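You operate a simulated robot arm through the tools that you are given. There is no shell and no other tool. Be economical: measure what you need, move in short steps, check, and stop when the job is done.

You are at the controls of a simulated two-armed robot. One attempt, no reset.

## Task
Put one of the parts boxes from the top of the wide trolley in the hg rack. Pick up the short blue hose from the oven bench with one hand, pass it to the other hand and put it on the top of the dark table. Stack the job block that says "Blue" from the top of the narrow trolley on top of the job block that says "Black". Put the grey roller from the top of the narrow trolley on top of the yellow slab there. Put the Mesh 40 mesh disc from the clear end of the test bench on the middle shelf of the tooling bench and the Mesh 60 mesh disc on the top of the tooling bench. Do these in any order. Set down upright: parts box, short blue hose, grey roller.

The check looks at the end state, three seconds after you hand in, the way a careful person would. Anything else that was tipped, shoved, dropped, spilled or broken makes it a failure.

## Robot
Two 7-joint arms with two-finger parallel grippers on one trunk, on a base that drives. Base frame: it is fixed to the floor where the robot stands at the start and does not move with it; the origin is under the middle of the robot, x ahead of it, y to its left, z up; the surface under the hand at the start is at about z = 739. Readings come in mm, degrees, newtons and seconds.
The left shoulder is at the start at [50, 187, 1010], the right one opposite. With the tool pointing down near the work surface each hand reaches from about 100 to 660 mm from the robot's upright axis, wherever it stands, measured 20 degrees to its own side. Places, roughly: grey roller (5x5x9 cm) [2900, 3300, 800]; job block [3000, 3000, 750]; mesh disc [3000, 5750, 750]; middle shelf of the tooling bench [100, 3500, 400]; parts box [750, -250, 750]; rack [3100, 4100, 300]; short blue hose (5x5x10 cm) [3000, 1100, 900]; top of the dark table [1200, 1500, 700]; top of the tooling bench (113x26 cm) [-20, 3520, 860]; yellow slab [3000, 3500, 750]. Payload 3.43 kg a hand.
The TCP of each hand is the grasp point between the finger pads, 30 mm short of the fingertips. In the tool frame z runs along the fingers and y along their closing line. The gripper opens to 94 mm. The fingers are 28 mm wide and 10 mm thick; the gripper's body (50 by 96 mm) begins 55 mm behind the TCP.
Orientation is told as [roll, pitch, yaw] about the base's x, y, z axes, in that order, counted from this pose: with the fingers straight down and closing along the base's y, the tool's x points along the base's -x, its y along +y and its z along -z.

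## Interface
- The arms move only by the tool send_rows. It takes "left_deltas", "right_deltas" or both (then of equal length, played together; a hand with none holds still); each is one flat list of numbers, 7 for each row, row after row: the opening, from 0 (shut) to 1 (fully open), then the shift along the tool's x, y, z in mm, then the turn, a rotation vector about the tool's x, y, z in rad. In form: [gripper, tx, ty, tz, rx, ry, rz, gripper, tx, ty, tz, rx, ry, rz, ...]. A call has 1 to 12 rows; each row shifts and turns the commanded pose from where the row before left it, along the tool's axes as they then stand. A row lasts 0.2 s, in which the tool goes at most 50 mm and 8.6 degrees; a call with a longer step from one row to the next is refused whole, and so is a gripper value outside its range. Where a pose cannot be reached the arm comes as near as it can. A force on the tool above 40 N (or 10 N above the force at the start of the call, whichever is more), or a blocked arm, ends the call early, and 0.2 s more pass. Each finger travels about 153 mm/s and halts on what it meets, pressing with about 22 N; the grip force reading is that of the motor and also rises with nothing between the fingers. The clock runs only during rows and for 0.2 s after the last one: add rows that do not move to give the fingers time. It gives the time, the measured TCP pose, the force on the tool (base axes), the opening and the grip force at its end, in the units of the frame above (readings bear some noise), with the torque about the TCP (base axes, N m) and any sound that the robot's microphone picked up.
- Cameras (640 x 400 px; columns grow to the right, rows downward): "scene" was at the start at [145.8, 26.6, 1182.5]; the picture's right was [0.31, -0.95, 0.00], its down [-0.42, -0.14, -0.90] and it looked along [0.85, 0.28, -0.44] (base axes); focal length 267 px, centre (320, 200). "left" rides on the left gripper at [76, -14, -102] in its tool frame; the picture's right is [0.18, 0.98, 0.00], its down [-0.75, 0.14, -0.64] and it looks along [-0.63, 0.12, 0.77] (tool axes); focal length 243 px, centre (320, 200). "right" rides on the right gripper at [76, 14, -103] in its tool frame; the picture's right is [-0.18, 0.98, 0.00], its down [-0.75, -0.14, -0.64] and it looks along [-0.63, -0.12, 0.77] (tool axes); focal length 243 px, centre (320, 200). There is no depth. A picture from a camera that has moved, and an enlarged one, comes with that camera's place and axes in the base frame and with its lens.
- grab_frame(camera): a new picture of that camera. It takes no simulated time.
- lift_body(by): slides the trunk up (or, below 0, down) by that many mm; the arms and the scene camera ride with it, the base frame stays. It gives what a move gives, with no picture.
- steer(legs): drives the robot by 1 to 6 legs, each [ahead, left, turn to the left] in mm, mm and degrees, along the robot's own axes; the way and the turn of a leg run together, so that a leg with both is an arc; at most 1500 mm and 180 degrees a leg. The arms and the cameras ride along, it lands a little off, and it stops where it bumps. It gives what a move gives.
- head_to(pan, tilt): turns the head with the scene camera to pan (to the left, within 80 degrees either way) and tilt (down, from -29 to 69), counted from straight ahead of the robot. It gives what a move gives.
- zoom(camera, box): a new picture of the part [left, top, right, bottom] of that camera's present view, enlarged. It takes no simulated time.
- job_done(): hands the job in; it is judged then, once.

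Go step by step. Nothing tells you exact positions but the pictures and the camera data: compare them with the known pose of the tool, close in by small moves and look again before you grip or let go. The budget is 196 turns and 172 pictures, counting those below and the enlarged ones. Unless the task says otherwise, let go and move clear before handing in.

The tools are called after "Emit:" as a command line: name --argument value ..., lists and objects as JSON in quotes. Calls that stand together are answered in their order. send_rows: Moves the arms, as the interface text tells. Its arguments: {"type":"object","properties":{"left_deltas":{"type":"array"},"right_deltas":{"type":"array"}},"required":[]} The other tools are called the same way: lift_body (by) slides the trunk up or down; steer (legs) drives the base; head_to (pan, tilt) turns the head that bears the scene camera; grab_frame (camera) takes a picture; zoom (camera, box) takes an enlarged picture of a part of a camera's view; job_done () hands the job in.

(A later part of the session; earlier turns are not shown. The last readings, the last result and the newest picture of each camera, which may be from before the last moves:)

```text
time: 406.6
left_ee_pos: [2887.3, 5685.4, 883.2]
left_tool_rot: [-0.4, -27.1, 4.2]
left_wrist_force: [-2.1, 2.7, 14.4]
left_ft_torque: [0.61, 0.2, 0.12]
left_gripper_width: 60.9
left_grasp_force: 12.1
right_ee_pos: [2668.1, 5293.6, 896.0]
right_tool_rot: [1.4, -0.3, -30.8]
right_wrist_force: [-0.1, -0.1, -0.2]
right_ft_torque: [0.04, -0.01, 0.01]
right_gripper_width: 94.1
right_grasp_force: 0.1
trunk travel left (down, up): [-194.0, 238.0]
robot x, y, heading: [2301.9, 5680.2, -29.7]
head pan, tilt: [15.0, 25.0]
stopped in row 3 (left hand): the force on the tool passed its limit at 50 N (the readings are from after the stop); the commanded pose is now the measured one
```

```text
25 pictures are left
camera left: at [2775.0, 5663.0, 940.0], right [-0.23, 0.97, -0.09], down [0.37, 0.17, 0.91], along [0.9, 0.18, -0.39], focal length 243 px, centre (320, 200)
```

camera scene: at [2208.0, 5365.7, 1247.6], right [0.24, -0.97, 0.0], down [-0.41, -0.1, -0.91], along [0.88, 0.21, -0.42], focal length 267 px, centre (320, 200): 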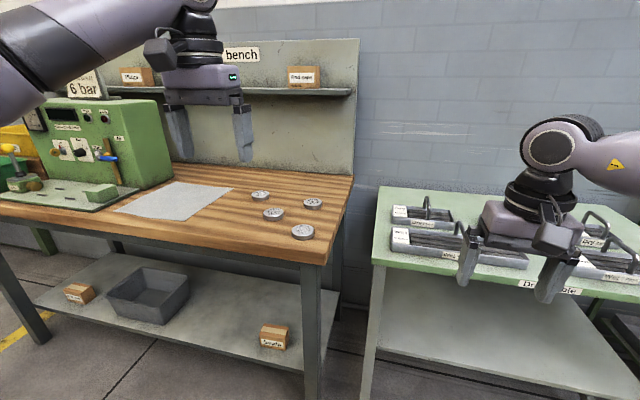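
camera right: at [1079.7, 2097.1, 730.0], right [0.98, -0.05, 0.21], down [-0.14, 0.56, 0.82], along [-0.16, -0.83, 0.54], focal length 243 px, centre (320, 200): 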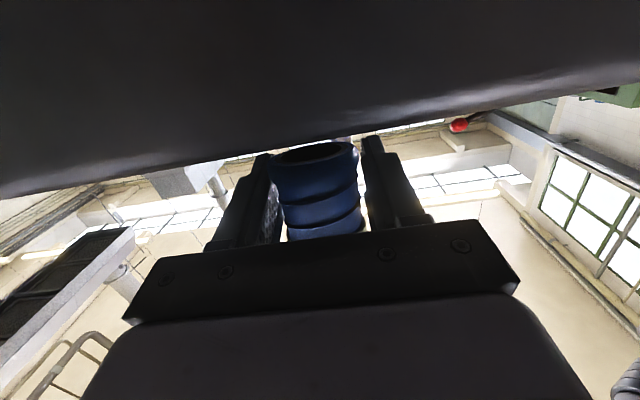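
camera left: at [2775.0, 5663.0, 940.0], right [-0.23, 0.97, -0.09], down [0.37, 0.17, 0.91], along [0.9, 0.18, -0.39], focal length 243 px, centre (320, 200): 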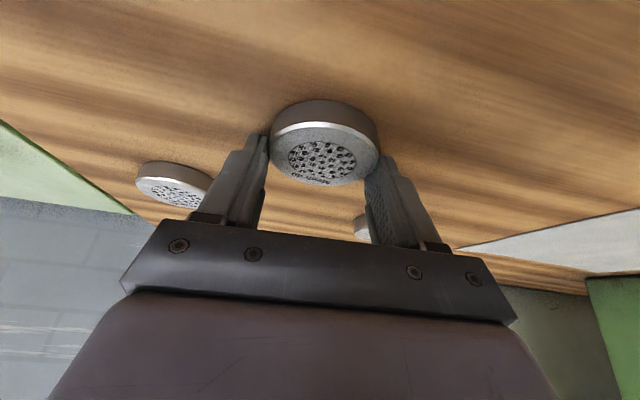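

The fingertips reached the bench (z ≈ 850) and the disc is between them. I'm raising 2 mm and closing fully.

Emit:
send_rows --left_deltas '[0.5, -0.8, 0, -1.8, 0, 0, 0, 0.3, 0, 0, 0, 0, 0, 0, 0, 0, 0, 0, 0, 0, 0, 0, 0, 0, 0, 0, 0, 0, 0, 0, 0, 0, 0, 0, 0]'

Emit:
lift_body --by 60

Emit:
grab_frame --camera "left"

```text
time: 407.8
left_ee_pos: [2887.2, 5684.9, 882.0]
left_tool_rot: [-0.4, -27.1, 4.1]
left_wrist_force: [6.3, -0.2, 12.6]
left_ft_torque: [0.41, -0.25, -0.16]
left_gripper_width: 61.0
left_grasp_force: 22.0
right_ee_pos: [2669.7, 5294.0, 895.4]
right_tool_rot: [1.4, -0.1, -30.8]
right_wrist_force: [0.4, 0.2, -0.7]
right_ft_torque: [0.02, 0.03, -0.01]
right_gripper_width: 94.1
right_grasp_force: 0.0
trunk travel left (down, up): [-194.0, 238.0]
robot x, y, heading: [2306.1, 5682.7, -29.6]
head pan, tilt: [15.0, 25.0]
```

```text
time: 408.8
left_ee_pos: [2887.8, 5686.2, 940.9]
left_tool_rot: [-0.3, -26.8, 4.1]
left_wrist_force: [-0.3, -0.1, -2.1]
left_ft_torque: [0.04, 0.03, -0.02]
left_gripper_width: 60.9
left_grasp_force: 21.2
right_ee_pos: [2669.6, 5292.4, 955.4]
right_tool_rot: [1.4, -0.3, -30.7]
right_wrist_force: [-0.3, -0.5, -0.5]
right_ft_torque: [-0.03, 0.02, 0.01]
right_gripper_width: 93.9
right_grasp_force: 0.0
trunk travel left (down, up): [-254.0, 178.0]
robot x, y, heading: [2302.0, 5680.2, -29.8]
head pan, tilt: [15.0, 25.0]
```

```text
24 pictures are left
camera left: at [2775.6, 5663.3, 999.2], right [-0.23, 0.97, -0.09], down [0.37, 0.17, 0.91], along [0.9, 0.18, -0.4], focal length 243 px, centre (320, 200)
```

left: 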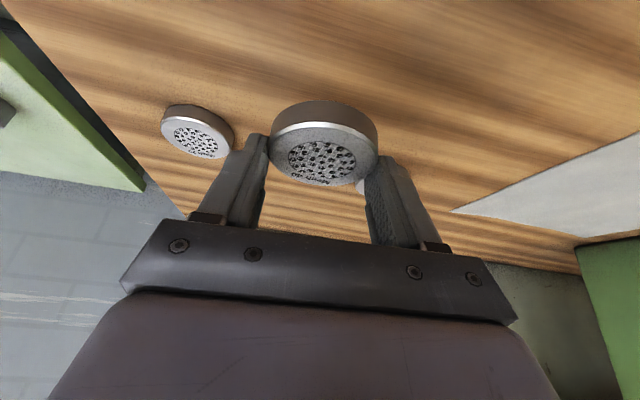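

Mesh 40 is held level. Next I'm tucking the left hand in, extending the right, and turning so the right hand can take Mesh 60.

Emit:
send_rows --left_deltas '[0, 28.3, 0, -13.2, 0, 0, 0, 0, 28.3, 0, -13.2, 0, 0, 0, 0, 28.3, 0, -13.2, 0, 0, 0, 0, 28.3, 0, -13.2, 0, 0, 0]' --right_deltas '[1, -25, 0, 0, 0, 0, 0, 1, -25, 0, 0, 0, 0, 0, 1, -25, 0, 0, 0, 0, 0, 1, 0, 0, 0, -0.024, 0, 0]'

Emit:
steer --legs '[[0, 0, 60], [44, -60, 0]]'

Emit:
grab_frame --camera "right"

```text
time: 409.8
left_ee_pos: [2765.5, 5678.7, 940.6]
left_tool_rot: [-0.3, -26.9, 4.1]
left_wrist_force: [1.5, -0.4, -1.9]
left_ft_torque: [0.01, -0.02, -0.01]
left_gripper_width: 61.0
left_grasp_force: 21.7
right_ee_pos: [2732.5, 5255.1, 955.3]
right_tool_rot: [2.8, -0.2, -30.8]
right_wrist_force: [-0.3, -0.4, -0.3]
right_ft_torque: [-0.02, 0.0, -0.01]
right_gripper_width: 94.1
right_grasp_force: 0.1
trunk travel left (down, up): [-254.0, 178.0]
robot x, y, heading: [2302.0, 5677.9, -29.5]
head pan, tilt: [15.0, 25.0]
```

```text
time: 413.7
left_ee_pos: [2603.7, 6052.4, 939.8]
left_tool_rot: [-0.3, -26.8, 64.7]
left_wrist_force: [-0.8, -0.1, -2.6]
left_ft_torque: [0.02, 0.03, 0.02]
left_gripper_width: 60.7
left_grasp_force: 22.7
right_ee_pos: [2953.2, 5815.2, 955.5]
right_tool_rot: [2.8, -0.3, 29.7]
right_wrist_force: [0.4, 0.0, 0.6]
right_ft_torque: [0.03, -0.01, -0.03]
right_gripper_width: 94.0
right_grasp_force: 0.0
trunk travel left (down, up): [-254.0, 178.0]
robot x, y, heading: [2374.9, 5648.8, 30.9]
head pan, tilt: [15.0, 25.0]
```

```text
23 pictures are left
camera right: at [2882.8, 5786.0, 1058.5], right [-0.33, 0.94, 0.05], down [0.74, 0.22, 0.64], along [0.59, 0.24, -0.77], focal length 243 px, centre (320, 200)
```

right: 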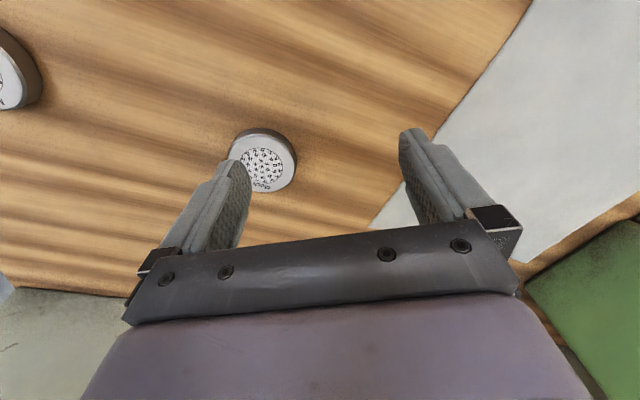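

I'm aligning the right hand over that disc and zooming in to confirm its label.

Emit:
steer --legs '[[-2, -55, 0]]'

Emit:
send_rows --right_deltas '[1, -12.5, 0, 15, 0.049, 0, 0, 1, -12.5, 0, 15, 0, 0, 0, 1, 0, 0, 0, 0, 0, 0]'

Emit:
zoom --camera "right" --box '[220, 80, 420, 205]'

```text
time: 414.9
left_ee_pos: [2629.9, 6005.5, 939.6]
left_tool_rot: [-0.3, -26.8, 64.5]
left_wrist_force: [-0.3, 0.5, -2.1]
left_ft_torque: [0.01, -0.01, -0.03]
left_gripper_width: 61.0
left_grasp_force: 21.9
right_ee_pos: [2979.1, 5768.0, 954.4]
right_tool_rot: [2.9, -0.2, 29.7]
right_wrist_force: [-1.2, 0.7, 0.0]
right_ft_torque: [0.0, 0.01, 0.0]
right_gripper_width: 94.1
right_grasp_force: 0.1
trunk travel left (down, up): [-254.0, 178.0]
robot x, y, heading: [2401.2, 5607.0, 31.0]
head pan, tilt: [15.0, 25.0]
```

```text
time: 415.6
left_ee_pos: [2629.0, 6006.1, 941.2]
left_tool_rot: [-0.3, -26.8, 64.4]
left_wrist_force: [-0.3, -0.4, -3.2]
left_ft_torque: [-0.02, -0.01, 0.01]
left_gripper_width: 60.9
left_grasp_force: 22.5
right_ee_pos: [3000.9, 5778.8, 926.5]
right_tool_rot: [0.0, -0.2, 29.7]
right_wrist_force: [0.4, 0.3, 0.1]
right_ft_torque: [0.05, 0.0, -0.01]
right_gripper_width: 94.3
right_grasp_force: 0.0
trunk travel left (down, up): [-254.0, 178.0]
robot x, y, heading: [2400.1, 5605.9, 30.6]
head pan, tilt: [15.0, 25.0]
```

```text
3.20 times, centred on (320, 142) of right
camera zoom: at [2927.0, 5754.0, 1028.7], right [-0.33, 0.94, 0.0], down [0.72, 0.25, 0.65], along [0.61, 0.21, -0.76], focal length 776 px, centre (320, 384)
```

zoom: 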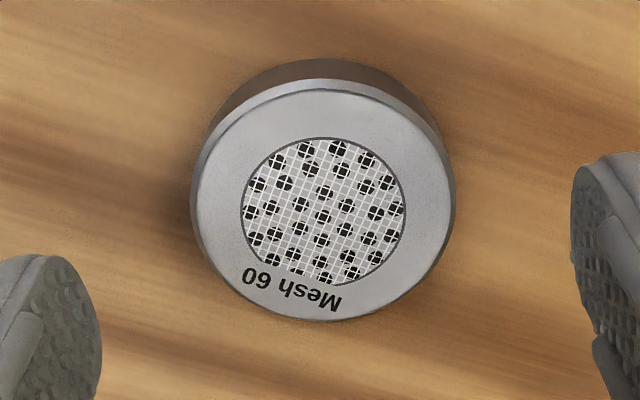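

Confirmed Mesh 60. I'm lowering the right arm and gripping.

Emit:
send_rows --right_deltas '[1, -4, 1, 14, 0, 0, 0, 1, 0, 0, 14, 0, 0, 0, 1, 0, 0, 12, 0, 0, 0, 1, 0, 0, 2, 0, 0, 0, 0.8, 0, 0, 0, 0, 0, 0, 0.5, 0, 0, 0, 0, 0, 0, 0.2, 0, 0, 0, 0, 0, 0, 0, 0, 0, 0, 0, 0, 0, 0, 0, 0, 0, 0, 0, 0]'

```text
time: 417.6
left_ee_pos: [2627.0, 6005.4, 940.0]
left_tool_rot: [-0.3, -26.7, 64.5]
left_wrist_force: [-0.1, 0.4, -2.6]
left_ft_torque: [-0.02, 0.0, -0.02]
left_gripper_width: 61.0
left_grasp_force: 21.6
right_ee_pos: [3003.1, 5784.3, 884.8]
right_tool_rot: [0.0, -0.2, 29.7]
right_wrist_force: [1.1, 0.2, 1.2]
right_ft_torque: [-0.09, -0.06, 0.03]
right_gripper_width: 61.2
right_grasp_force: 21.6
trunk travel left (down, up): [-254.0, 178.0]
robot x, y, heading: [2401.0, 5600.1, 30.8]
head pan, tilt: [15.0, 25.0]
```

Both discs are held. I'm lifting, tucking in and driving around the north side to the west of the tooling bench.

Emit:
send_rows --right_deltas '[0, 0, 0, -35, 0, 0, 0, 0, 0, 0, -35, 0, 0, 0, 0, 30, 0, -20, 0, 0, 0, 0, 40, 0, 0, 0, 0, 0, 0, 40, 0, 0, 0, 0, 0, 0, 40, 0, 0, 0, 0, 0]'

Emit:
lift_body --by 60

Emit:
steer --legs '[[-350, 0, -30.8], [0, -520, 0], [-1450, 0, 0], [-1450, 0, 0]]'

Emit:
head_to --pan -45 --tilt 25

Emit:
grab_frame --camera "scene"

```text
time: 419.1
left_ee_pos: [2627.2, 6005.6, 939.6]
left_tool_rot: [-0.3, -26.8, 64.6]
left_wrist_force: [-0.1, -0.2, -3.1]
left_ft_torque: [-0.04, 0.02, -0.01]
left_gripper_width: 60.9
left_grasp_force: 22.4
right_ee_pos: [2871.5, 5710.1, 973.7]
right_tool_rot: [0.0, -0.2, 29.5]
right_wrist_force: [0.9, 0.0, -2.9]
right_ft_torque: [0.0, -0.01, -0.01]
right_gripper_width: 61.1
right_grasp_force: 21.7
trunk travel left (down, up): [-254.0, 178.0]
robot x, y, heading: [2399.9, 5605.8, 31.2]
head pan, tilt: [15.0, 25.0]
```

```text
time: 420.1
left_ee_pos: [2627.6, 6005.2, 1000.5]
left_tool_rot: [-0.2, -26.8, 64.5]
left_wrist_force: [-0.7, 0.1, -3.3]
left_ft_torque: [-0.03, 0.01, -0.01]
left_gripper_width: 61.0
left_grasp_force: 22.0
right_ee_pos: [2873.0, 5711.4, 1032.8]
right_tool_rot: [0.1, -0.2, 29.7]
right_wrist_force: [-0.4, 0.0, -2.9]
right_ft_torque: [0.01, 0.01, -0.02]
right_gripper_width: 61.2
right_grasp_force: 21.3
trunk travel left (down, up): [-314.0, 118.0]
robot x, y, heading: [2399.4, 5604.7, 30.9]
head pan, tilt: [15.0, 25.0]
```

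```text
time: 430.8
left_ee_pos: [1717.5, 5221.4, 1000.8]
left_tool_rot: [-0.3, -26.8, 33.0]
left_wrist_force: [0.8, -0.2, -2.7]
left_ft_torque: [-0.01, 0.03, 0.02]
left_gripper_width: 60.7
left_grasp_force: 22.3
right_ee_pos: [1772.7, 4842.8, 1034.0]
right_tool_rot: [0.0, -0.3, -1.6]
right_wrist_force: [0.2, -0.3, -1.8]
right_ft_torque: [0.03, 0.03, -0.01]
right_gripper_width: 61.2
right_grasp_force: 22.0
trunk travel left (down, up): [-314.0, 118.0]
robot x, y, heading: [1313.4, 4996.7, -0.3]
head pan, tilt: [15.0, 25.0]
stopped in leg 3: the robot was blocked; the commanded pose is now the measured one
```

```text
time: 432.1
left_ee_pos: [1716.0, 5220.2, 1000.8]
left_tool_rot: [-0.4, -27.0, 33.0]
left_wrist_force: [0.5, 1.1, -2.6]
left_ft_torque: [-0.01, -0.01, 0.02]
left_gripper_width: 60.9
left_grasp_force: 21.4
right_ee_pos: [1772.6, 4843.7, 1034.6]
right_tool_rot: [0.2, -0.4, -1.5]
right_wrist_force: [-0.9, -0.9, -3.6]
right_ft_torque: [0.02, 0.03, 0.0]
right_gripper_width: 61.2
right_grasp_force: 22.6
trunk travel left (down, up): [-314.0, 118.0]
robot x, y, heading: [1310.7, 4998.5, -0.5]
head pan, tilt: [-45.0, 25.0]
```

```text
21 pictures are left
camera scene: at [1436.0, 4930.2, 1273.5], right [-0.71, -0.7, 0.0], down [-0.3, 0.3, -0.91], along [0.64, -0.65, -0.42], focal length 267 px, centre (320, 200)
```

scene: 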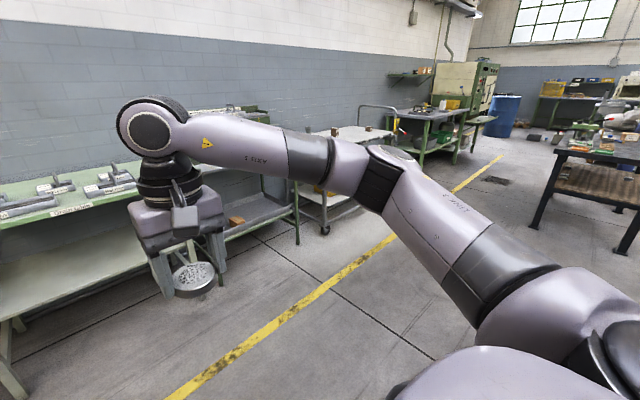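

Something blocks the way west behind me, so I'm taking the known southern route around instead.

Emit:
steer --legs '[[740, 0, 0.5], [0, -1265, 0], [0, -1265, 0], [-1400, 0, 0], [-1400, 0, 0]]'

Emit:
head_to --pan 55 --tilt 20

Emit:
grab_frame --camera "scene"

```text
time: 471.5
left_ee_pos: [-353.1, 2598.1, 1001.0]
left_tool_rot: [-0.3, -26.8, 34.8]
left_wrist_force: [0.2, -1.0, -2.4]
left_ft_torque: [-0.01, 0.03, 0.01]
left_gripper_width: 60.7
left_grasp_force: 22.0
right_ee_pos: [-285.8, 2222.2, 1034.8]
right_tool_rot: [0.1, -0.4, 0.1]
right_wrist_force: [0.5, -0.5, -2.2]
right_ft_torque: [0.01, -0.03, -0.03]
right_gripper_width: 60.9
right_grasp_force: 22.4
trunk travel left (down, up): [-314.0, 118.0]
robot x, y, heading: [-750.0, 2362.0, 1.3]
head pan, tilt: [-45.0, 25.0]
```

```text
time: 473.2
left_ee_pos: [-353.1, 2596.8, 1000.8]
left_tool_rot: [-0.4, -26.9, 34.7]
left_wrist_force: [-0.3, -0.5, -2.0]
left_ft_torque: [-0.01, 0.03, 0.01]
left_gripper_width: 60.9
left_grasp_force: 21.7
right_ee_pos: [-285.2, 2222.9, 1035.1]
right_tool_rot: [0.1, -0.5, 0.1]
right_wrist_force: [-0.8, 0.0, -2.0]
right_ft_torque: [-0.01, 0.02, -0.01]
right_gripper_width: 60.9
right_grasp_force: 22.1
trunk travel left (down, up): [-314.0, 118.0]
robot x, y, heading: [-745.5, 2363.9, 0.9]
head pan, tilt: [55.0, 20.0]
```

```text
20 pictures are left
camera scene: at [-639.3, 2439.1, 1281.6], right [0.83, -0.56, 0.0], down [-0.19, -0.28, -0.94], along [0.52, 0.78, -0.34], focal length 267 px, centre (320, 200)
```

scene: 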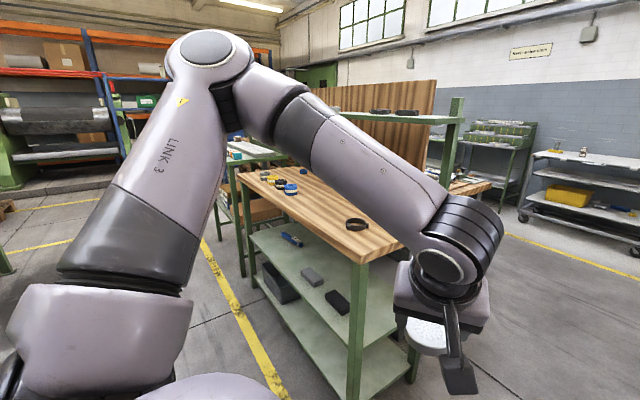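

I can see the bench now. The wooden worktop (west edge x ≈ −137, z ≈ 805–860) is its open top, and the middle shelf is at about z 500. I'm raising and tucking the left hand, then driving north alongside to y ≈ 3590.

Emit:
send_rows --left_deltas '[0, -18, 0, -36, 0, 0, 0, 0, -18, 0, -36, 0, 0, 0, 0, -18, 0, -36, 0, 0, 0, 0, 36, 0, -18, 0, 0, 0, 0, 36, 0, -18, 0, 0, 0]'

Emit:
steer --legs '[[0, 1226, -0.9]]'

Emit:
head_to --pan -15 --tilt 40

Emit:
grab_frame --camera "scene"

```text
time: 474.4
left_ee_pos: [-420.5, 2548.8, 1122.2]
left_tool_rot: [-0.4, -27.0, 34.8]
left_wrist_force: [-0.2, -0.3, -2.2]
left_ft_torque: [-0.02, 0.03, 0.02]
left_gripper_width: 60.9
left_grasp_force: 22.1
right_ee_pos: [-287.0, 2220.9, 1034.2]
right_tool_rot: [0.0, -0.4, 0.3]
right_wrist_force: [-0.2, 0.6, -1.7]
right_ft_torque: [0.0, 0.04, 0.0]
right_gripper_width: 61.0
right_grasp_force: 21.8
trunk travel left (down, up): [-314.0, 118.0]
robot x, y, heading: [-745.7, 2361.4, 1.3]
head pan, tilt: [55.0, 20.0]
```

```text
time: 485.3
left_ee_pos: [-430.7, 3748.0, 1121.7]
left_tool_rot: [-0.3, -26.9, 33.6]
left_wrist_force: [-0.2, -0.2, -2.7]
left_ft_torque: [0.01, -0.02, -0.02]
left_gripper_width: 60.9
left_grasp_force: 22.1
right_ee_pos: [-303.1, 3420.7, 1036.3]
right_tool_rot: [0.1, -0.5, -0.9]
right_wrist_force: [1.0, -0.4, -3.0]
right_ft_torque: [0.01, -0.01, 0.02]
right_gripper_width: 60.8
right_grasp_force: 22.0
trunk travel left (down, up): [-314.0, 118.0]
robot x, y, heading: [-764.8, 3570.5, 0.4]
head pan, tilt: [55.0, 20.0]
```

```text
time: 486.7
left_ee_pos: [-431.6, 3749.1, 1122.5]
left_tool_rot: [-0.4, -27.0, 33.6]
left_wrist_force: [-0.7, 0.2, -1.6]
left_ft_torque: [0.0, -0.01, 0.04]
left_gripper_width: 60.9
left_grasp_force: 22.0
right_ee_pos: [-303.1, 3420.5, 1034.3]
right_tool_rot: [0.0, -0.5, -0.9]
right_wrist_force: [0.2, 0.1, -2.6]
right_ft_torque: [-0.03, 0.02, 0.01]
right_gripper_width: 61.0
right_grasp_force: 21.9
trunk travel left (down, up): [-314.0, 118.0]
robot x, y, heading: [-763.2, 3570.1, 0.1]
head pan, tilt: [-15.0, 40.0]
```

```text
19 pictures are left
camera scene: at [-623.5, 3545.9, 1250.2], right [-0.26, -0.97, 0.0], down [-0.62, 0.16, -0.77], along [0.74, -0.2, -0.64], focal length 267 px, centre (320, 200)
```

scene: 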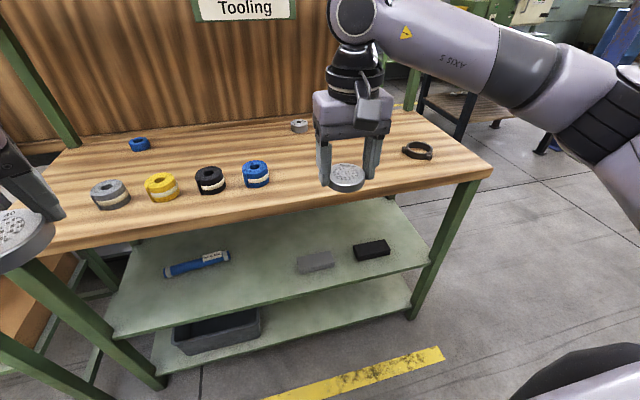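

Middle shelf is at z ≈ 395 with its edge at x ≈ −115, and the worktop is at z ≈ 815. I'm moving in to place Mesh 60 on the worktop near (−50, 3400).

Emit:
steer --legs '[[250, -20, 0]]'

Emit:
lift_body --by -160

Emit:
zoom --camera "scene" --box '[200, 60, 500, 260]'

```text
time: 488.5
left_ee_pos: [-186.3, 3727.2, 1121.8]
left_tool_rot: [-0.3, -26.8, 33.4]
left_wrist_force: [0.3, 0.5, -3.2]
left_ft_torque: [-0.04, 0.01, -0.01]
left_gripper_width: 60.9
left_grasp_force: 21.9
right_ee_pos: [-61.4, 3397.3, 1035.3]
right_tool_rot: [0.1, -0.4, -1.1]
right_wrist_force: [-0.2, 0.2, -2.4]
right_ft_torque: [-0.03, -0.01, 0.03]
right_gripper_width: 60.7
right_grasp_force: 22.0
trunk travel left (down, up): [-314.0, 118.0]
robot x, y, heading: [-523.7, 3549.8, 0.2]
head pan, tilt: [-15.0, 40.0]
```

```text
time: 490.1
left_ee_pos: [-189.0, 3727.8, 969.5]
left_tool_rot: [-0.3, -27.0, 33.4]
left_wrist_force: [-0.3, -0.8, -2.5]
left_ft_torque: [-0.02, -0.01, -0.01]
left_gripper_width: 60.9
left_grasp_force: 21.9
right_ee_pos: [-61.9, 3397.5, 892.5]
right_tool_rot: [0.4, -1.3, -1.2]
right_wrist_force: [-6.9, 1.6, 9.1]
right_ft_torque: [-0.38, 0.4, -0.3]
right_gripper_width: 60.9
right_grasp_force: 21.4
trunk travel left (down, up): [-161.0, 271.0]
robot x, y, heading: [-523.1, 3550.2, -0.0]
head pan, tilt: [-15.0, 40.0]
stopped: the force on the tool passed its limit at 53 N (the readings are from after the stop); the commanded pose is now the measured one
```

```text
2.00 times, centred on (350, 160) of scene
camera zoom: at [-382.5, 3525.0, 1096.9], right [-0.26, -0.97, 0.0], down [-0.62, 0.17, -0.77], along [0.74, -0.2, -0.64], focal length 534 px, centre (260, 280)
```

zoom: 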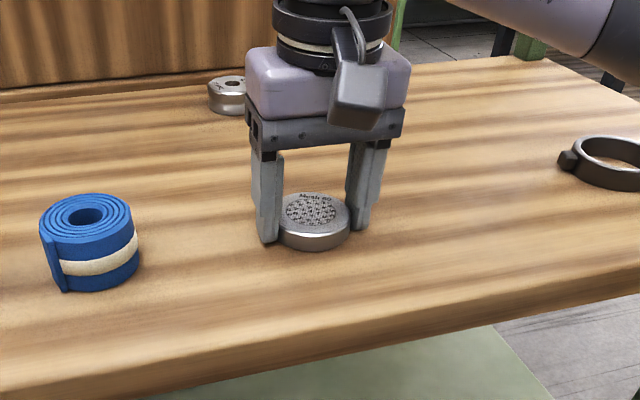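

The worktop is at z ≈ 858, exactly the given 860. The disc is on it, so I'm easing up and opening the right hand.

Emit:
lift_body --by 2

Emit:
send_rows --right_deltas '[0.7, 0, 0, 0, 0, 0, 0, 0.85, 0, 0, 0, 0, 0, 0, 1, 0, 0, 0, 0, 0, 0, 1, 0, 0, 0, 0, 0, 0, 1, 0, 0, -30, 0, 0, 0, 1, 0, 0, -30, 0, 0, 0]'

Emit:
lift_body --by 60

Emit:
steer --legs '[[-260, 0, 0]]'

Emit:
grab_frame --camera "scene"

```text
time: 490.6
left_ee_pos: [-187.6, 3726.8, 970.9]
left_tool_rot: [-0.4, -26.9, 33.5]
left_wrist_force: [-0.9, 0.3, -3.3]
left_ft_torque: [-0.01, 0.0, 0.0]
left_gripper_width: 60.9
left_grasp_force: 22.2
right_ee_pos: [-59.3, 3398.2, 890.5]
right_tool_rot: [0.4, -1.2, -1.2]
right_wrist_force: [-3.2, 1.3, 1.1]
right_ft_torque: [-0.1, 0.15, -0.13]
right_gripper_width: 60.9
right_grasp_force: 21.8
trunk travel left (down, up): [-163.0, 269.0]
robot x, y, heading: [-523.2, 3546.5, -0.1]
head pan, tilt: [-15.0, 40.0]
```

```text
time: 492.0
left_ee_pos: [-187.8, 3726.8, 971.1]
left_tool_rot: [-0.4, -26.9, 33.5]
left_wrist_force: [0.2, 0.8, -2.8]
left_ft_torque: [0.03, 0.02, -0.02]
left_gripper_width: 60.8
left_grasp_force: 21.2
right_ee_pos: [-61.1, 3395.6, 954.4]
right_tool_rot: [0.3, -1.2, -1.3]
right_wrist_force: [0.4, 0.2, 0.1]
right_ft_torque: [-0.01, 0.04, -0.03]
right_gripper_width: 93.8
right_grasp_force: 0.0
trunk travel left (down, up): [-163.0, 269.0]
robot x, y, heading: [-525.7, 3548.8, 0.3]
head pan, tilt: [-15.0, 40.0]
```

```text
time: 493.0
left_ee_pos: [-188.2, 3727.0, 1030.0]
left_tool_rot: [-0.4, -26.9, 33.4]
left_wrist_force: [0.8, -0.2, -3.2]
left_ft_torque: [-0.01, 0.03, 0.0]
left_gripper_width: 60.7
left_grasp_force: 22.0
right_ee_pos: [-60.7, 3394.8, 1013.3]
right_tool_rot: [0.4, -1.3, -1.2]
right_wrist_force: [-0.7, -0.5, -0.2]
right_ft_torque: [-0.03, -0.03, -0.01]
right_gripper_width: 93.8
right_grasp_force: 0.1
trunk travel left (down, up): [-223.0, 209.0]
robot x, y, heading: [-518.8, 3549.8, 0.2]
head pan, tilt: [-15.0, 40.0]
```

```text
time: 494.9
left_ee_pos: [-449.8, 3727.6, 1030.7]
left_tool_rot: [-0.3, -26.9, 33.5]
left_wrist_force: [0.8, -0.4, -2.1]
left_ft_torque: [-0.04, 0.03, 0.02]
left_gripper_width: 61.4
left_grasp_force: 21.9
right_ee_pos: [-321.0, 3397.6, 1014.8]
right_tool_rot: [0.4, -1.3, -1.1]
right_wrist_force: [-0.2, -0.3, 0.0]
right_ft_torque: [-0.04, 0.0, 0.04]
right_gripper_width: 94.1
right_grasp_force: 0.1
trunk travel left (down, up): [-223.0, 209.0]
robot x, y, heading: [-784.4, 3550.0, -0.1]
head pan, tilt: [-15.0, 40.0]
```

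```text
17 pictures are left
camera scene: at [-642.8, 3525.4, 1159.0], right [-0.26, -0.97, 0.0], down [-0.62, 0.17, -0.77], along [0.74, -0.2, -0.64], focal length 267 px, centre (320, 200)
```

scene: 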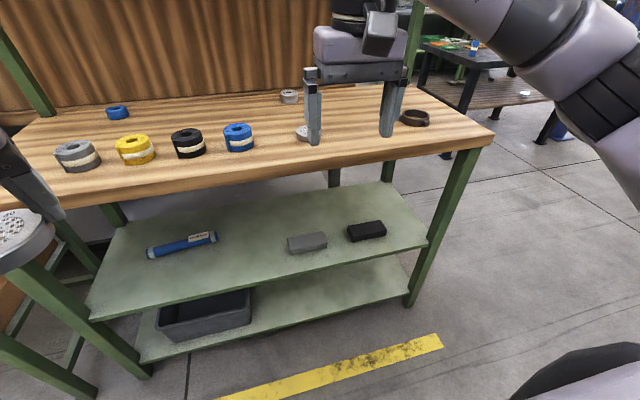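

Mesh 60 is placed. For Mesh 40 I'm backing off, turning 33° right, lowering the trunk fully and lowering the left arm in front of the shelf.

Emit:
steer --legs '[[-60, 40, 0], [0, 0, -33.5]]'

Emit:
lift_body --by -220

Emit:
send_rows --left_deltas '[0, 12.5, 0, 24.5, 0, 0, 0, 0, 12.5, 0, 24.5, 0, 0, 0, 0, 12.5, 0, 24.5, 0, 0, 0, 0, 12.5, 0, 24.5, 0, 0, 0, 0, 12.5, 0, 24.5, 0, 0, 0, 0, 12.5, 0, 24.5, 0, 0, 0, 0, 12.5, 0, 24.5, 0, 0, 0, 0, 12.5, 0, 24.5, 0, 0, 0, 0, -35, 0, 18, 0, 0, 0]'

Emit:
head_to --pan 35 --tilt 35

Emit:
grab_frame --camera "scene"

```text
time: 497.5
left_ee_pos: [-467.0, 3556.3, 1028.9]
left_tool_rot: [-0.3, -26.8, 0.4]
left_wrist_force: [0.2, -0.3, -3.4]
left_ft_torque: [0.0, 0.02, 0.01]
left_gripper_width: 60.9
left_grasp_force: 21.9
right_ee_pos: [-537.8, 3209.0, 1014.3]
right_tool_rot: [0.4, -1.2, -34.2]
right_wrist_force: [0.5, 0.7, -0.1]
right_ft_torque: [0.0, -0.06, -0.04]
right_gripper_width: 93.9
right_grasp_force: 0.1
trunk travel left (down, up): [-223.0, 209.0]
robot x, y, heading: [-843.0, 3594.6, -33.5]
head pan, tilt: [-15.0, 40.0]
```

```text
time: 499.9
left_ee_pos: [-464.9, 3557.4, 809.9]
left_tool_rot: [-0.3, -26.9, 0.4]
left_wrist_force: [0.4, -0.3, -2.5]
left_ft_torque: [0.01, 0.02, -0.02]
left_gripper_width: 60.8
left_grasp_force: 22.3
right_ee_pos: [-539.8, 3210.4, 793.2]
right_tool_rot: [0.4, -1.2, -34.3]
right_wrist_force: [-1.6, -0.4, 0.1]
right_ft_torque: [-0.01, 0.0, 0.0]
right_gripper_width: 94.0
right_grasp_force: 0.1
trunk travel left (down, up): [-3.0, 429.0]
robot x, y, heading: [-841.2, 3584.9, -33.2]
head pan, tilt: [-15.0, 40.0]
```

```text
time: 501.9
left_ee_pos: [-417.7, 3561.6, 594.3]
left_tool_rot: [-0.3, -26.9, 0.2]
left_wrist_force: [0.2, 0.0, -2.8]
left_ft_torque: [0.0, 0.04, -0.01]
left_gripper_width: 61.0
left_grasp_force: 22.2
left hand out of reach, approached as far as the arm can: row 8
right_ee_pos: [-539.4, 3210.4, 792.9]
right_tool_rot: [0.4, -1.2, -34.3]
right_wrist_force: [-0.3, -0.2, -0.4]
right_ft_torque: [-0.01, 0.02, 0.04]
right_gripper_width: 93.9
right_grasp_force: 0.1
trunk travel left (down, up): [-3.0, 429.0]
robot x, y, heading: [-842.5, 3586.5, -33.3]
head pan, tilt: [-15.0, 40.0]
```

```text
time: 503.0
left_ee_pos: [-419.1, 3561.4, 594.8]
left_tool_rot: [-0.3, -26.9, 0.4]
left_wrist_force: [-0.1, 0.9, -2.5]
left_ft_torque: [-0.01, 0.01, 0.0]
left_gripper_width: 60.8
left_grasp_force: 22.2
right_ee_pos: [-538.5, 3210.2, 793.6]
right_tool_rot: [0.5, -1.1, -34.3]
right_wrist_force: [0.6, 0.0, 1.0]
right_ft_torque: [-0.02, -0.02, -0.01]
right_gripper_width: 94.1
right_grasp_force: 0.0
trunk travel left (down, up): [-3.0, 429.0]
robot x, y, heading: [-841.1, 3588.3, -33.3]
head pan, tilt: [35.0, 35.0]
```

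```text
16 pictures are left
camera scene: at [-705.2, 3558.4, 946.4], right [0.03, -1.0, 0.0], down [-0.57, -0.02, -0.82], along [0.82, 0.03, -0.57], focal length 267 px, centre (320, 200)
```

scene: 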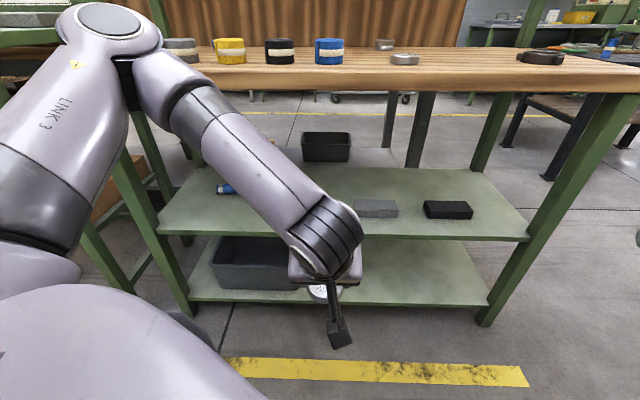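

Good view: shelf edge at x ≈ −130, z ≈ 440, worktop underside ≈ 822. I'll turn further right so the arm works at its better angle, then extend in while lowering.

Emit:
steer --legs '[[0, 0, -17], [90, 68, 0]]'

Emit:
send_rows --left_deltas '[0, 0, 0, 0, -0.045, 0, -0.088, 0, 0, 0, 0, -0.045, 0, -0.088, 0, 0, 0, 0, -0.045, 0, -0.088, 0, -24.3, 25, 27.3, 0, 0, 0, 0, -24.3, 25, 27.3, 0, 0, 0, 0, -24.3, 25, 27.3, 0, 0, 0, 0, -24.3, 25, 27.3, 0, 0, 0]'

Emit:
head_to --pan 50 --tilt 30

Emit:
grab_frame --camera "scene"

```text
time: 505.2
left_ee_pos: [-335.6, 3418.5, 594.3]
left_tool_rot: [-0.3, -26.9, -16.0]
left_wrist_force: [0.5, 0.0, -2.2]
left_ft_torque: [-0.01, 0.01, -0.01]
left_gripper_width: 61.1
left_grasp_force: 21.9
right_ee_pos: [-550.2, 3114.5, 791.8]
right_tool_rot: [0.4, -1.2, -50.7]
right_wrist_force: [0.4, 0.1, -0.8]
right_ft_torque: [0.02, -0.01, -0.02]
right_gripper_width: 94.0
right_grasp_force: 0.0
trunk travel left (down, up): [-3.0, 429.0]
robot x, y, heading: [-736.4, 3562.6, -49.6]
head pan, tilt: [35.0, 35.0]
```

```text
time: 506.8
left_ee_pos: [-202.6, 3519.3, 542.5]
left_tool_rot: [-0.2, -26.8, 0.9]
left_wrist_force: [-0.4, -0.6, -1.7]
left_ft_torque: [0.01, 0.01, 0.0]
left_gripper_width: 61.0
left_grasp_force: 22.1
right_ee_pos: [-551.0, 3114.0, 794.3]
right_tool_rot: [0.3, -1.3, -50.7]
right_wrist_force: [0.0, 0.3, -0.5]
right_ft_torque: [0.02, -0.03, 0.03]
right_gripper_width: 94.2
right_grasp_force: 0.1
trunk travel left (down, up): [-3.0, 429.0]
robot x, y, heading: [-732.1, 3564.5, -49.7]
head pan, tilt: [35.0, 35.0]
```

```text
time: 507.6
left_ee_pos: [-203.1, 3519.7, 542.6]
left_tool_rot: [-0.2, -26.8, 0.9]
left_wrist_force: [-0.9, 0.0, -2.7]
left_ft_torque: [-0.02, 0.03, 0.0]
left_gripper_width: 60.9
left_grasp_force: 21.9
right_ee_pos: [-551.0, 3114.8, 792.8]
right_tool_rot: [0.4, -1.2, -50.7]
right_wrist_force: [0.2, -0.5, 0.3]
right_ft_torque: [0.01, 0.01, 0.02]
right_gripper_width: 94.3
right_grasp_force: 0.0
trunk travel left (down, up): [-3.0, 429.0]
robot x, y, heading: [-734.3, 3563.5, -49.6]
head pan, tilt: [50.0, 30.0]
```

```text
15 pictures are left
camera scene: at [-605.5, 3518.9, 954.2], right [0.01, -1.0, 0.0], down [-0.5, 0.0, -0.87], along [0.87, 0.01, -0.5], focal length 267 px, centre (320, 200)
```

scene: 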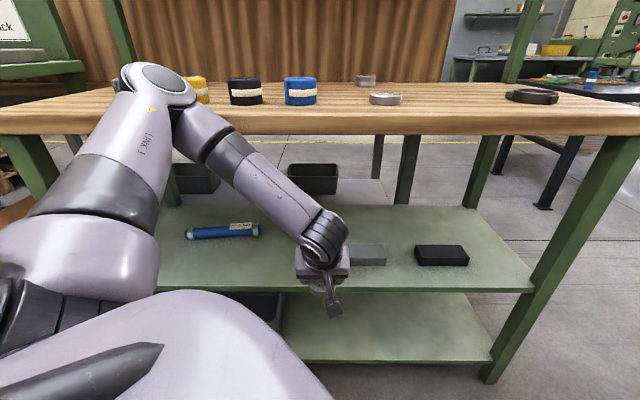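

I'm checking from the wrist camera where the shelf edge is relative to the disc.

Emit:
grab_frame --camera "left"

```text
14 pictures are left
camera left: at [-316.0, 3503.1, 600.0], right [-0.18, 0.98, -0.09], down [0.38, 0.15, 0.91], along [0.91, 0.13, -0.4], focal length 243 px, centre (320, 200)
```

left: 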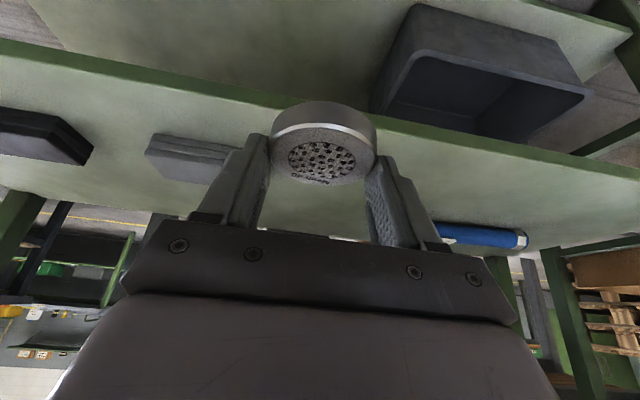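

Shelf edge is at x ≈ −137, z ≈ 438. I'm driving 116 mm in and lowering.

Emit:
steer --legs '[[64, 98, 0]]'

Emit:
send_rows --left_deltas '[0, 7.9, 0, 15.6, 0, 0, 0, 0, 7.9, 0, 15.6, 0, 0, 0, 0, 4.5, 0, 8.9, 0, 0, 0, 0, 0, 0, 0, 0, 0, 0]'

Emit:
grab_frame --camera "left"

```text
time: 509.0
left_ee_pos: [-157.2, 3522.5, 569.8]
left_tool_rot: [-1.0, -29.4, -1.7]
left_wrist_force: [0.5, -0.1, -2.3]
left_ft_torque: [0.01, 0.06, 0.01]
left_gripper_width: 60.9
left_grasp_force: 21.7
right_ee_pos: [-497.8, 3128.9, 797.5]
right_tool_rot: [1.4, -2.0, -50.3]
right_wrist_force: [0.3, 0.2, -0.4]
right_ft_torque: [0.06, -0.02, -0.02]
right_gripper_width: 93.8
right_grasp_force: 0.1
trunk travel left (down, up): [-3.0, 429.0]
robot x, y, heading: [-675.2, 3578.8, -49.1]
head pan, tilt: [50.0, 30.0]
stopped in leg 1: the robot was blocked; the commanded pose is now the measured one
```

```text
time: 510.2
left_ee_pos: [-135.2, 3508.2, 569.8]
left_tool_rot: [-6.9, -34.3, 2.3]
left_wrist_force: [0.8, 0.5, -2.0]
left_ft_torque: [0.0, -0.02, -0.03]
left_gripper_width: 61.1
left_grasp_force: 21.9
right_ee_pos: [-495.4, 3132.9, 799.8]
right_tool_rot: [1.8, -2.4, -49.6]
right_wrist_force: [-0.4, 0.7, 0.8]
right_ft_torque: [-0.05, -0.01, 0.0]
right_gripper_width: 94.2
right_grasp_force: 0.1
trunk travel left (down, up): [-3.0, 429.0]
robot x, y, heading: [-675.6, 3577.5, -48.2]
head pan, tilt: [50.0, 30.0]
stopped in row 4 (left hand): the arm was blocked; the commanded pose is now the measured one
```

```text
13 pictures are left
camera left: at [-256.2, 3501.7, 612.6], right [-0.12, 0.97, -0.2], down [0.26, 0.23, 0.94], along [0.96, 0.06, -0.28], focal length 243 px, centre (320, 200)
```

left: 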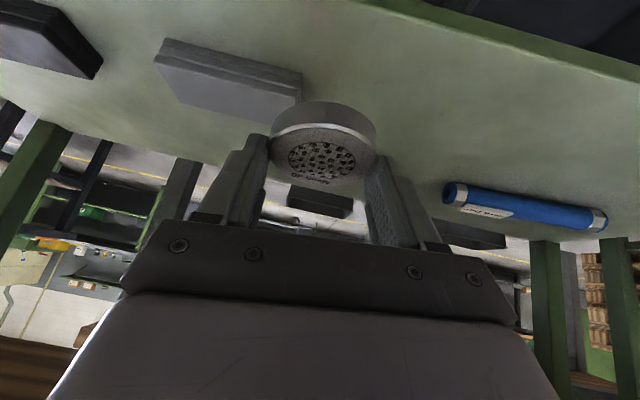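

The elbow touched the worktop edge. I'll back out and use a squarer robot heading, so the elbow stays well behind the hand, and restore the disc's level.

Emit:
steer --legs '[[-113, -127, 0], [0, 0, 40], [43, -310, 0]]'

Emit:
send_rows --left_deltas '[0, 0, 0, 0, -0.12, 0, 0, 0, 0, 0, 0, 0, 0.129, 0, 0, 0, 0, 0, 0.066, 0, 0.13, 0, 0, 0, 0, 0.066, 0, 0.13, 0, 0, 0, 0, 0.066, 0, 0.13, 0, 0, 0, 0, 0, 0, 0]'

Emit:
head_to --pan 20 --tilt 30

Emit:
grab_frame --camera "scene"

```text
time: 516.8
left_ee_pos: [-394.7, 3568.4, 540.6]
left_tool_rot: [-5.4, -31.1, 43.0]
left_wrist_force: [-1.0, 0.2, -2.6]
left_ft_torque: [-0.03, -0.01, 0.04]
left_gripper_width: 60.6
left_grasp_force: 22.3
right_ee_pos: [-404.3, 3049.2, 792.4]
right_tool_rot: [0.3, -1.2, -8.4]
right_wrist_force: [-0.7, -0.1, 1.4]
right_ft_torque: [-0.01, 0.0, 0.01]
right_gripper_width: 94.1
right_grasp_force: 0.1
trunk travel left (down, up): [-3.0, 429.0]
robot x, y, heading: [-840.9, 3256.3, -7.1]
head pan, tilt: [50.0, 30.0]
```

```text
time: 518.2
left_ee_pos: [-394.5, 3568.1, 540.7]
left_tool_rot: [-0.3, -23.6, 18.8]
left_wrist_force: [-0.2, -0.2, -2.6]
left_ft_torque: [0.03, 0.03, 0.0]
left_gripper_width: 61.0
left_grasp_force: 22.0
right_ee_pos: [-404.7, 3049.0, 792.9]
right_tool_rot: [0.4, -1.3, -8.4]
right_wrist_force: [0.1, -0.3, 0.1]
right_ft_torque: [-0.03, -0.01, -0.01]
right_gripper_width: 94.1
right_grasp_force: 0.1
trunk travel left (down, up): [-3.0, 429.0]
robot x, y, heading: [-844.4, 3260.9, -6.9]
head pan, tilt: [50.0, 30.0]
```

```text
time: 519.1
left_ee_pos: [-393.4, 3567.9, 540.0]
left_tool_rot: [-0.2, -23.5, 18.7]
left_wrist_force: [0.0, -0.1, -2.5]
left_ft_torque: [0.05, 0.01, 0.0]
left_gripper_width: 60.7
left_grasp_force: 22.3
right_ee_pos: [-405.6, 3048.8, 793.1]
right_tool_rot: [0.3, -1.3, -8.4]
right_wrist_force: [0.5, 0.3, -0.5]
right_ft_torque: [-0.03, -0.01, -0.02]
right_gripper_width: 94.0
right_grasp_force: 0.1
trunk travel left (down, up): [-3.0, 429.0]
robot x, y, heading: [-845.4, 3259.3, -7.3]
head pan, tilt: [20.0, 30.0]
```

```text
12 pictures are left
camera scene: at [-697.6, 3268.9, 954.2], right [0.22, -0.98, 0.0], down [-0.49, -0.11, -0.87], along [0.84, 0.19, -0.5], focal length 267 px, centre (320, 200)
```

scene: 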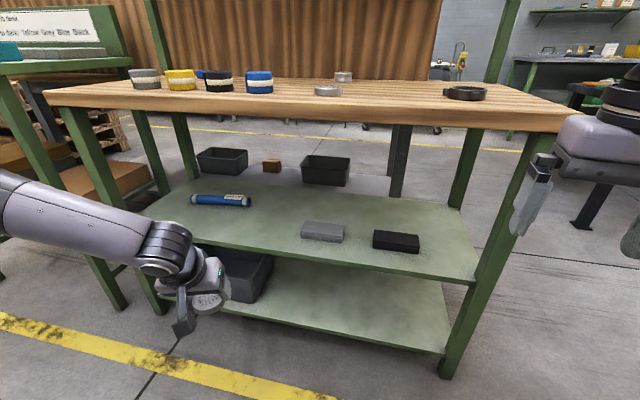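

The posture looks good, with the elbow well back. I'm correcting pitch and testing the final height in free air.

Emit:
send_rows --left_deltas '[0, 0, 0, 0, 0, -0.06, 0, 0, 7.5, 0, 15.2, 0, 0, 0, 0, 7.5, 0, 15.2, 0, 0, 0, 0, 7.5, 0, 15.2, 0, 0, 0, 0, 7.5, 0, 15.2, 0, 0, 0, 0, 0, 0, 0, 0, 0, 0]'

```text
time: 520.5
left_ee_pos: [-394.6, 3568.1, 470.5]
left_tool_rot: [-0.2, -26.9, 18.9]
left_wrist_force: [-0.2, -0.8, -1.9]
left_ft_torque: [-0.01, 0.0, 0.02]
left_gripper_width: 60.7
left_grasp_force: 22.1
right_ee_pos: [-405.8, 3049.6, 793.4]
right_tool_rot: [0.4, -1.4, -8.4]
right_wrist_force: [-0.7, -1.0, 0.0]
right_ft_torque: [0.0, 0.03, 0.02]
right_gripper_width: 94.1
right_grasp_force: 0.0
trunk travel left (down, up): [-3.0, 429.0]
robot x, y, heading: [-842.8, 3257.4, -7.6]
head pan, tilt: [20.0, 30.0]
```

Depth is reachable. I'm raising the left hand 50 mm and the right hand above the worktop, then driving in.

Emit:
send_rows --left_deltas '[0, -7.5, 0, -15.2, 0, 0, 0, 0, -7.5, 0, -15.2, 0, 0, 0, 0, -7.5, 0, -15.2, 0, 0, 0, 0, 0, 0, 0, 0, 0, 0, 0, 0, 0, 0, 0, 0, 0, 0, 0, 0, 0, 0, 0, 0]' --right_deltas '[1, 20, 0, -30, 0, 0, 0, 1, 20, 0, -35, 0, 0, 0, 1, 20, 0, -35, 0, 0, 0, 1, 20, 0, -35, 0, 0, 0, 1, 0, 0, -35, 0, 0, 0, 1, 0, 0, 0, 0, 0, 0]'

Emit:
steer --legs '[[200, 20, 0]]'

Emit:
grab_frame --camera "left"

```text
time: 522.0
left_ee_pos: [-392.0, 3569.7, 522.4]
left_tool_rot: [-0.2, -27.0, 18.9]
left_wrist_force: [0.4, -0.5, -2.4]
left_ft_torque: [0.01, 0.0, 0.0]
left_gripper_width: 60.8
left_grasp_force: 21.7
right_ee_pos: [-490.2, 3058.6, 961.0]
right_tool_rot: [0.4, -1.3, -8.3]
right_wrist_force: [-1.1, -0.1, -0.2]
right_ft_torque: [0.02, -0.01, 0.02]
right_gripper_width: 94.4
right_grasp_force: 0.0
trunk travel left (down, up): [-3.0, 429.0]
robot x, y, heading: [-844.4, 3257.3, -7.4]
head pan, tilt: [20.0, 30.0]
```

```text
time: 523.5
left_ee_pos: [-191.5, 3562.9, 522.9]
left_tool_rot: [-0.2, -27.0, 18.7]
left_wrist_force: [0.6, -0.2, -2.7]
left_ft_torque: [-0.02, 0.02, 0.01]
left_gripper_width: 61.0
left_grasp_force: 22.1
right_ee_pos: [-288.3, 3050.6, 960.8]
right_tool_rot: [0.4, -1.4, -8.6]
right_wrist_force: [-0.3, 0.0, -0.4]
right_ft_torque: [0.04, 0.02, 0.02]
right_gripper_width: 93.9
right_grasp_force: 0.0
trunk travel left (down, up): [-3.0, 429.0]
robot x, y, heading: [-646.6, 3253.9, -7.3]
head pan, tilt: [20.0, 30.0]
```

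```text
11 pictures are left
camera left: at [-294.8, 3512.0, 579.9], right [-0.47, 0.88, -0.09], down [0.31, 0.26, 0.91], along [0.83, 0.4, -0.4], focal length 243 px, centre (320, 200)
```

left: 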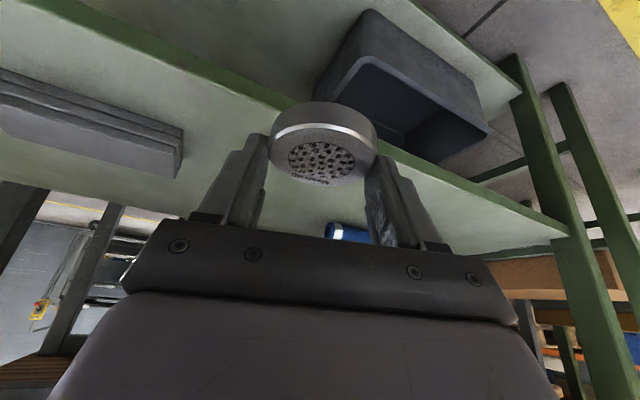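

Clear so far. I'm driving 105 mm further in and lowering toward the shelf.

Emit:
steer --legs '[[103, 13, 0]]'

Emit:
send_rows --left_deltas '[0, 7.5, 0, 15.2, 0, 0, 0, 0, 7.5, 0, 15.2, 0, 0, 0, 0, 1.3, 0, 2.6, 0, 0, 0, 0, 1.3, 0, 2.6, 0, 0, 0, 0, 0, 0, 0, 0, 0, 0]'

Emit:
grab_frame --camera "left"

```text
time: 524.7
left_ee_pos: [-86.7, 3562.5, 523.0]
left_tool_rot: [-0.2, -27.1, 18.7]
left_wrist_force: [0.3, 0.6, -2.9]
left_ft_torque: [-0.02, 0.01, -0.01]
left_gripper_width: 60.7
left_grasp_force: 21.8
right_ee_pos: [-186.4, 3050.8, 961.7]
right_tool_rot: [0.5, -1.3, -8.5]
right_wrist_force: [0.2, -0.7, -0.1]
right_ft_torque: [0.0, 0.01, 0.0]
right_gripper_width: 93.8
right_grasp_force: 0.0
trunk travel left (down, up): [-3.0, 429.0]
robot x, y, heading: [-545.2, 3255.2, -7.3]
head pan, tilt: [20.0, 30.0]
```

```text
time: 525.9
left_ee_pos: [-85.9, 3560.7, 481.2]
left_tool_rot: [-0.1, -27.1, 18.7]
left_wrist_force: [-0.7, 0.8, -2.8]
left_ft_torque: [0.02, 0.0, 0.02]
left_gripper_width: 60.8
left_grasp_force: 21.9
right_ee_pos: [-187.5, 3050.7, 961.2]
right_tool_rot: [0.4, -1.4, -8.5]
right_wrist_force: [0.3, -0.2, -0.4]
right_ft_torque: [0.0, -0.01, -0.03]
right_gripper_width: 93.9
right_grasp_force: 0.0
trunk travel left (down, up): [-3.0, 429.0]
robot x, y, heading: [-534.7, 3254.1, -7.6]
head pan, tilt: [20.0, 30.0]
```

```text
10 pictures are left
camera left: at [-189.5, 3511.4, 538.8], right [-0.47, 0.88, -0.09], down [0.31, 0.26, 0.91], along [0.83, 0.4, -0.4], focal length 243 px, centre (320, 200)
```

left: 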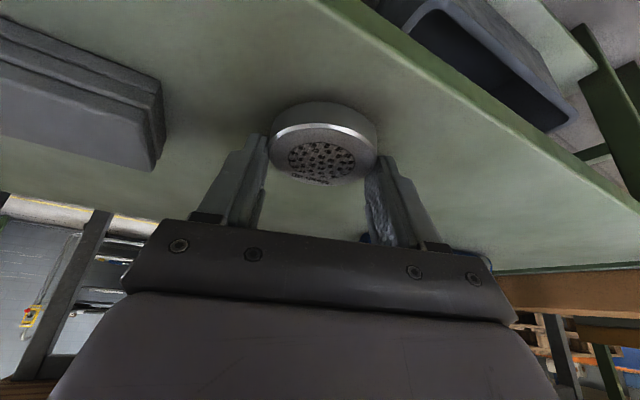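

Disc is well inside. I'm lowering in small steps to contact.

Emit:
send_rows --left_deltas '[0, 1.1, 0, 2.2, 0, 0, 0, 0, 1.1, 0, 2.2, 0, 0, 0, 0, 1.1, 0, 2.2, 0, 0, 0, 0, 1.1, 0, 2.2, 0, 0, 0]'

```text
time: 526.9
left_ee_pos: [-88.4, 3561.3, 473.0]
left_tool_rot: [-0.1, -27.0, 18.7]
left_wrist_force: [-1.6, 1.9, 2.7]
left_ft_torque: [0.22, 0.1, -0.02]
left_gripper_width: 61.1
left_grasp_force: 22.2
right_ee_pos: [-188.0, 3050.0, 960.8]
right_tool_rot: [0.3, -1.4, -8.5]
right_wrist_force: [-0.5, 0.2, 0.1]
right_ft_torque: [0.0, 0.0, 0.0]
right_gripper_width: 93.8
right_grasp_force: 0.0
trunk travel left (down, up): [-3.0, 429.0]
robot x, y, heading: [-538.2, 3250.2, -7.3]
head pan, tilt: [20.0, 30.0]
```

First contact. One more millimetre, then opening and withdrawing along the hand's axis.

Emit:
send_rows --left_deltas '[0, 0.7, 0, 1.3, 0, 0, 0, 0.72, 0, 0, 0, 0, 0, 0, 0.8, 0, 0, 0, 0, 0, 0, 0.8, 0, 0, 0, 0, 0, 0, 0.8, -5, 0, -18, 0, 0, 0, 0.8, 0, 0, -25, 0, 0, 0, 0.8, 0, 0, -20, 0, 0, 0]'

Emit:
grab_frame --camera "left"

```text
time: 528.5
left_ee_pos: [-112.0, 3554.1, 530.4]
left_tool_rot: [-0.2, -27.0, 18.7]
left_wrist_force: [0.3, -0.5, -0.6]
left_ft_torque: [0.0, -0.02, 0.0]
left_gripper_width: 75.2
left_grasp_force: 0.0
right_ee_pos: [-185.6, 3050.8, 961.7]
right_tool_rot: [0.4, -1.3, -8.5]
right_wrist_force: [0.7, 0.4, 0.8]
right_ft_torque: [-0.01, 0.03, -0.02]
right_gripper_width: 94.0
right_grasp_force: 0.0
trunk travel left (down, up): [-3.0, 429.0]
robot x, y, heading: [-539.4, 3250.8, -7.5]
head pan, tilt: [20.0, 30.0]
```

```text
9 pictures are left
camera left: at [-214.4, 3503.3, 587.7], right [-0.47, 0.88, -0.09], down [0.31, 0.26, 0.91], along [0.83, 0.4, -0.4], focal length 243 px, centre (320, 200)
```

left: 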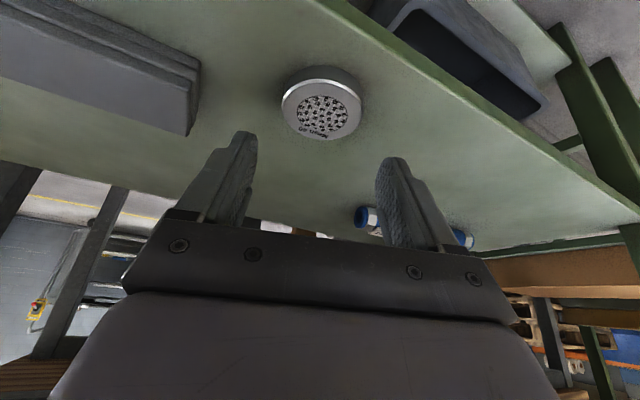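

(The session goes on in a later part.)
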